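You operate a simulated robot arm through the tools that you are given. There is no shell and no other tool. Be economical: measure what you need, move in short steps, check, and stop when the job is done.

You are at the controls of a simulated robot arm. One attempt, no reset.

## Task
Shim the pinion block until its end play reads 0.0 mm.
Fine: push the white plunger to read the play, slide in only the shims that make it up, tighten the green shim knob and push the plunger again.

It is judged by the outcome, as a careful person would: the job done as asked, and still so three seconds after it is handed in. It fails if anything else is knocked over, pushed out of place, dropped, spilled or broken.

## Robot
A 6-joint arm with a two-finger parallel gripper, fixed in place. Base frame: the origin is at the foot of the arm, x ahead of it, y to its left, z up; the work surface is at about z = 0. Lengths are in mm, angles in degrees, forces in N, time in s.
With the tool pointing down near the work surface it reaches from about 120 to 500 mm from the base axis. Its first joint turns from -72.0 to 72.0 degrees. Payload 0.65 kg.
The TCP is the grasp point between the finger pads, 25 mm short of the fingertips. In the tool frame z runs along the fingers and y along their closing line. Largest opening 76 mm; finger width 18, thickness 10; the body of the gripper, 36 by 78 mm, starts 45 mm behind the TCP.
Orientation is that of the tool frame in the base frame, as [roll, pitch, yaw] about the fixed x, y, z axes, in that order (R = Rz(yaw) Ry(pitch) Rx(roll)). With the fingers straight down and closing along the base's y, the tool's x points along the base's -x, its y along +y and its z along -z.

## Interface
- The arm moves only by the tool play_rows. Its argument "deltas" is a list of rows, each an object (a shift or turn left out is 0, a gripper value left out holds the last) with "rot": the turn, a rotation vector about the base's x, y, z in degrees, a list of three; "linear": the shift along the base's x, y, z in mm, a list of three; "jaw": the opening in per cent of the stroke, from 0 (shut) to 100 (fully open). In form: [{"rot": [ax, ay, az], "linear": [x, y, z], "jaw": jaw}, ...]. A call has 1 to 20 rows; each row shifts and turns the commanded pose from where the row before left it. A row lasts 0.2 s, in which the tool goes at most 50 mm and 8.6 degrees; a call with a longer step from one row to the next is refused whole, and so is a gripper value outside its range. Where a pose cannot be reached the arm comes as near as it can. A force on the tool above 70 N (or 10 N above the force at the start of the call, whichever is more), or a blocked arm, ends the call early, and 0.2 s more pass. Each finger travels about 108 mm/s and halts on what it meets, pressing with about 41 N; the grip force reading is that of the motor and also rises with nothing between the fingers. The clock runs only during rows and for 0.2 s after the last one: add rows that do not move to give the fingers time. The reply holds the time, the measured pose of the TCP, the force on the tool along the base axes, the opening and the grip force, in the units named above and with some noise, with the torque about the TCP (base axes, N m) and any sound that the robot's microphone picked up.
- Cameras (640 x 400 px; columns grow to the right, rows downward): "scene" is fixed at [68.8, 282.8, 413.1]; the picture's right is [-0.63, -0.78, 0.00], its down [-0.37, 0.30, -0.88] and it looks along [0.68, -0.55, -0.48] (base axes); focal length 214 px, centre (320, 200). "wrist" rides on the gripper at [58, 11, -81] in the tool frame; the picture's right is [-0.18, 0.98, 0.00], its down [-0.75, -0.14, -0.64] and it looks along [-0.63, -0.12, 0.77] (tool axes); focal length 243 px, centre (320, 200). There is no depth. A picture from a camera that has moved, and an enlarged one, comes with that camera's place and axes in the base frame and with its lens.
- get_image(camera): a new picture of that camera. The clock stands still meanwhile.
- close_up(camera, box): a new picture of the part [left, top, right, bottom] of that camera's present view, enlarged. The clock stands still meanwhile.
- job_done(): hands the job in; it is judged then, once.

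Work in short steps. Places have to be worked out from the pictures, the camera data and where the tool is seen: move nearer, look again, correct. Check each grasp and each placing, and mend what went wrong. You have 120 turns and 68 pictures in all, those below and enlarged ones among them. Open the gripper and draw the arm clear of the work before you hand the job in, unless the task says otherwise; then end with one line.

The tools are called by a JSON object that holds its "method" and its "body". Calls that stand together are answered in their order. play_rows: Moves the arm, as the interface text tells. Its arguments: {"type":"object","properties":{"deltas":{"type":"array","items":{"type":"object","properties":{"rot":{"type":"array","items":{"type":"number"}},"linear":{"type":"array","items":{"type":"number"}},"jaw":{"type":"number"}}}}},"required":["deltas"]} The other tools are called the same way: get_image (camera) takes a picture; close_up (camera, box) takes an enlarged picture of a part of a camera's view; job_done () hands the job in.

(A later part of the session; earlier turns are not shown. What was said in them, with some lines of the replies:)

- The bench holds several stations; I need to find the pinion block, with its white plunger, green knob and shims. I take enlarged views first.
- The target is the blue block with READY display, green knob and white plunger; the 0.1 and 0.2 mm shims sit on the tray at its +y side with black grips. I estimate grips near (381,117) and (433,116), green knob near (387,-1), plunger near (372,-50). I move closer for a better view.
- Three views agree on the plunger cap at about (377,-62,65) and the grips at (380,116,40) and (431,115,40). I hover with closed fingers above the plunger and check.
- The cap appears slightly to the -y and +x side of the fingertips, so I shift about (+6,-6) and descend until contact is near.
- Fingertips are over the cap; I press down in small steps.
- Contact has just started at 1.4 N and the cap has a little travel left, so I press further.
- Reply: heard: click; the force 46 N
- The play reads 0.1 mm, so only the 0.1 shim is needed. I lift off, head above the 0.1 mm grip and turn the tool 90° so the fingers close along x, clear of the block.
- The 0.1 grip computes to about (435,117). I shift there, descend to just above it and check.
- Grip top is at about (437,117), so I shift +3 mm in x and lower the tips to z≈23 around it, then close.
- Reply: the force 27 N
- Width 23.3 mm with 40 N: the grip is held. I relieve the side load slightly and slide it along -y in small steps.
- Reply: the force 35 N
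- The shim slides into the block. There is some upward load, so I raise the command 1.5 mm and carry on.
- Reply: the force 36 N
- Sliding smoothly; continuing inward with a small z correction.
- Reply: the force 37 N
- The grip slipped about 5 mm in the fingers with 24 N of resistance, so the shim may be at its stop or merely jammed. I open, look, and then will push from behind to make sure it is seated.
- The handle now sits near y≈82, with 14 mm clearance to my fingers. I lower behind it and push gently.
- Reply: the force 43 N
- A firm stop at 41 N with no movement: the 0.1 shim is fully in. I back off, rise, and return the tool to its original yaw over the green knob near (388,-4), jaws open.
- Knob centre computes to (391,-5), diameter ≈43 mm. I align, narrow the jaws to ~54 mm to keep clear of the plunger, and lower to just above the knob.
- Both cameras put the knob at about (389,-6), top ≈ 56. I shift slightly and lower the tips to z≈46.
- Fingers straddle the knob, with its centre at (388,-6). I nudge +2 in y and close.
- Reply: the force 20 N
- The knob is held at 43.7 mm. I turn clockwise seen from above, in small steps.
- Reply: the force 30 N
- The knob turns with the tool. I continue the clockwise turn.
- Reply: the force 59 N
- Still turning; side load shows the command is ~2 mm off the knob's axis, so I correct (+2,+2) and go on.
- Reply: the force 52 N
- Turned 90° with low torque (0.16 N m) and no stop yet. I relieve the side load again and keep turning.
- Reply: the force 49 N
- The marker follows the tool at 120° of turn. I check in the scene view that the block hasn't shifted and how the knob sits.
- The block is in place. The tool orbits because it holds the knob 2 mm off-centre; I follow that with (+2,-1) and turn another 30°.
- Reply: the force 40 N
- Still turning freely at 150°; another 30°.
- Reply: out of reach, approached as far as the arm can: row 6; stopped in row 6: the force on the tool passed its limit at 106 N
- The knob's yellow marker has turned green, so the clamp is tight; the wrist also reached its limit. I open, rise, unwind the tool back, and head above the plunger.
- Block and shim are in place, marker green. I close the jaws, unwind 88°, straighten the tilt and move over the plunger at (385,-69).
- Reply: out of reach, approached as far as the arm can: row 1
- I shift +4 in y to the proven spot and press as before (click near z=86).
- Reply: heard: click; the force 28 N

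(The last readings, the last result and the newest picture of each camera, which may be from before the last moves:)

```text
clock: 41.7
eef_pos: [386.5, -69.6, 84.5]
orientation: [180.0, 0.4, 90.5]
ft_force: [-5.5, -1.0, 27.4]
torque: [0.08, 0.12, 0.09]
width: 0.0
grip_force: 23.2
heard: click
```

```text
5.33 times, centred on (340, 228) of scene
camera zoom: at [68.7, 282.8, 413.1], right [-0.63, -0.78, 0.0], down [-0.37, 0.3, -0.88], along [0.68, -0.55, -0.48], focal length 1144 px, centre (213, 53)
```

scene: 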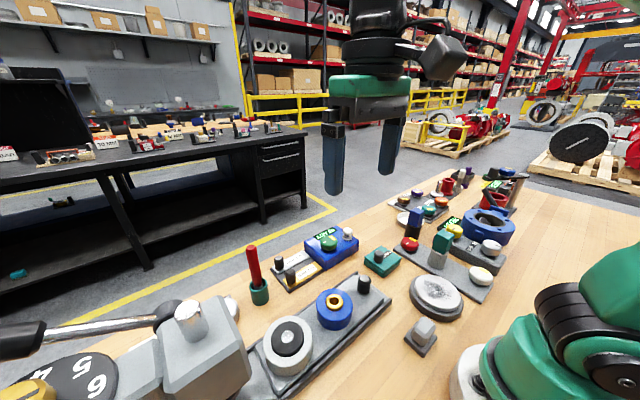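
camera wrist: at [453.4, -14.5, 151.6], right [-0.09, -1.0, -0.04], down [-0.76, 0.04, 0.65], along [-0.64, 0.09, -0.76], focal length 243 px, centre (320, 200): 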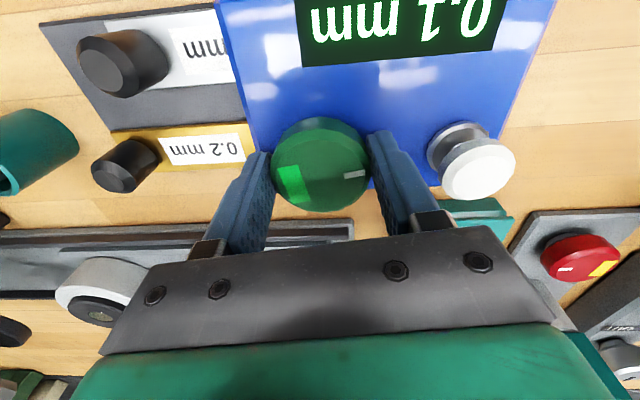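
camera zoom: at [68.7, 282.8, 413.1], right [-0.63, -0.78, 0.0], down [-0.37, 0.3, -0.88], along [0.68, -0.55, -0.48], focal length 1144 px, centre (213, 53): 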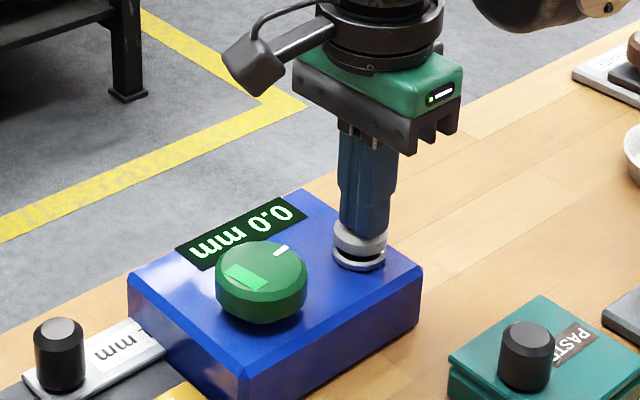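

The display reads 0.0 mm. I lift clear, open the gripper, and verify.

{"method": "play_rows", "body": {"deltas": [{"linear": [0, 0, 15]}, {"linear": [0, 0, 30]}, {"linear": [0, 0, 40]}, {"linear": [-15, 5, 40]}, {"linear": [-20, 5, 30], "jaw": 60}, {}, {}]}}

{"method": "get_image", "body": {"camera": "scene"}}

{"method": "close_up", "body": {"camera": "scene", "box": [240, 180, 400, 280]}}

```text
clock: 43.3
eef_pos: [349.8, -62.3, 236.3]
orientation: [179.8, 0.4, 90.3]
ft_force: [-0.5, 0.9, -0.4]
torque: [-0.01, -0.02, -0.01]
width: 45.8
grip_force: 0.0
```

```text
25 pictures are left
```

scene: 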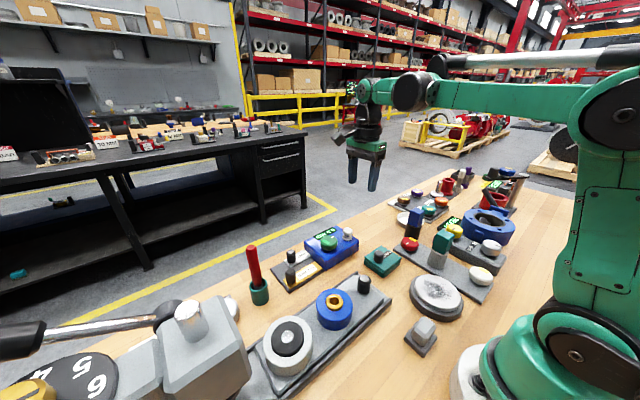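

```text
4.00 times, centred on (320, 230) of scene
camera zoom: at [68.8, 282.8, 413.1], right [-0.63, -0.78, 0.0], down [-0.37, 0.3, -0.88], along [0.68, -0.55, -0.48], focal length 858 px, centre (320, 80)
```

zoom: 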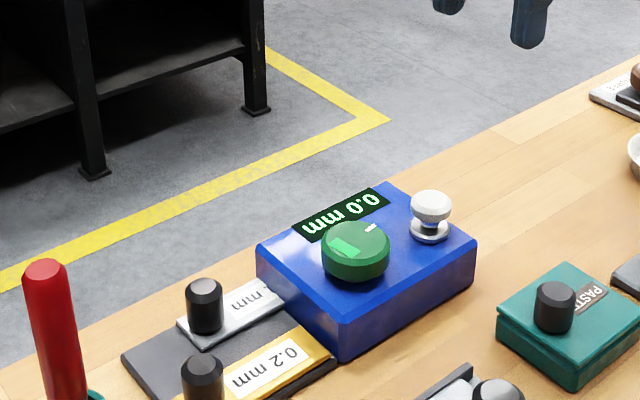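

The display stays at 0.0 mm, the knob is green, the arm is clear and nothing else has moved, so I hand it in.

{"method": "job_done", "body": {}}

```text
The job is handed in.
```

The pinion block now reads 0.0 mm end play: I measured 0.1 mm, slid in only the 0.1 mm shim, tightened the green knob until its marker turned green, and pushed the plunger again to confirm.
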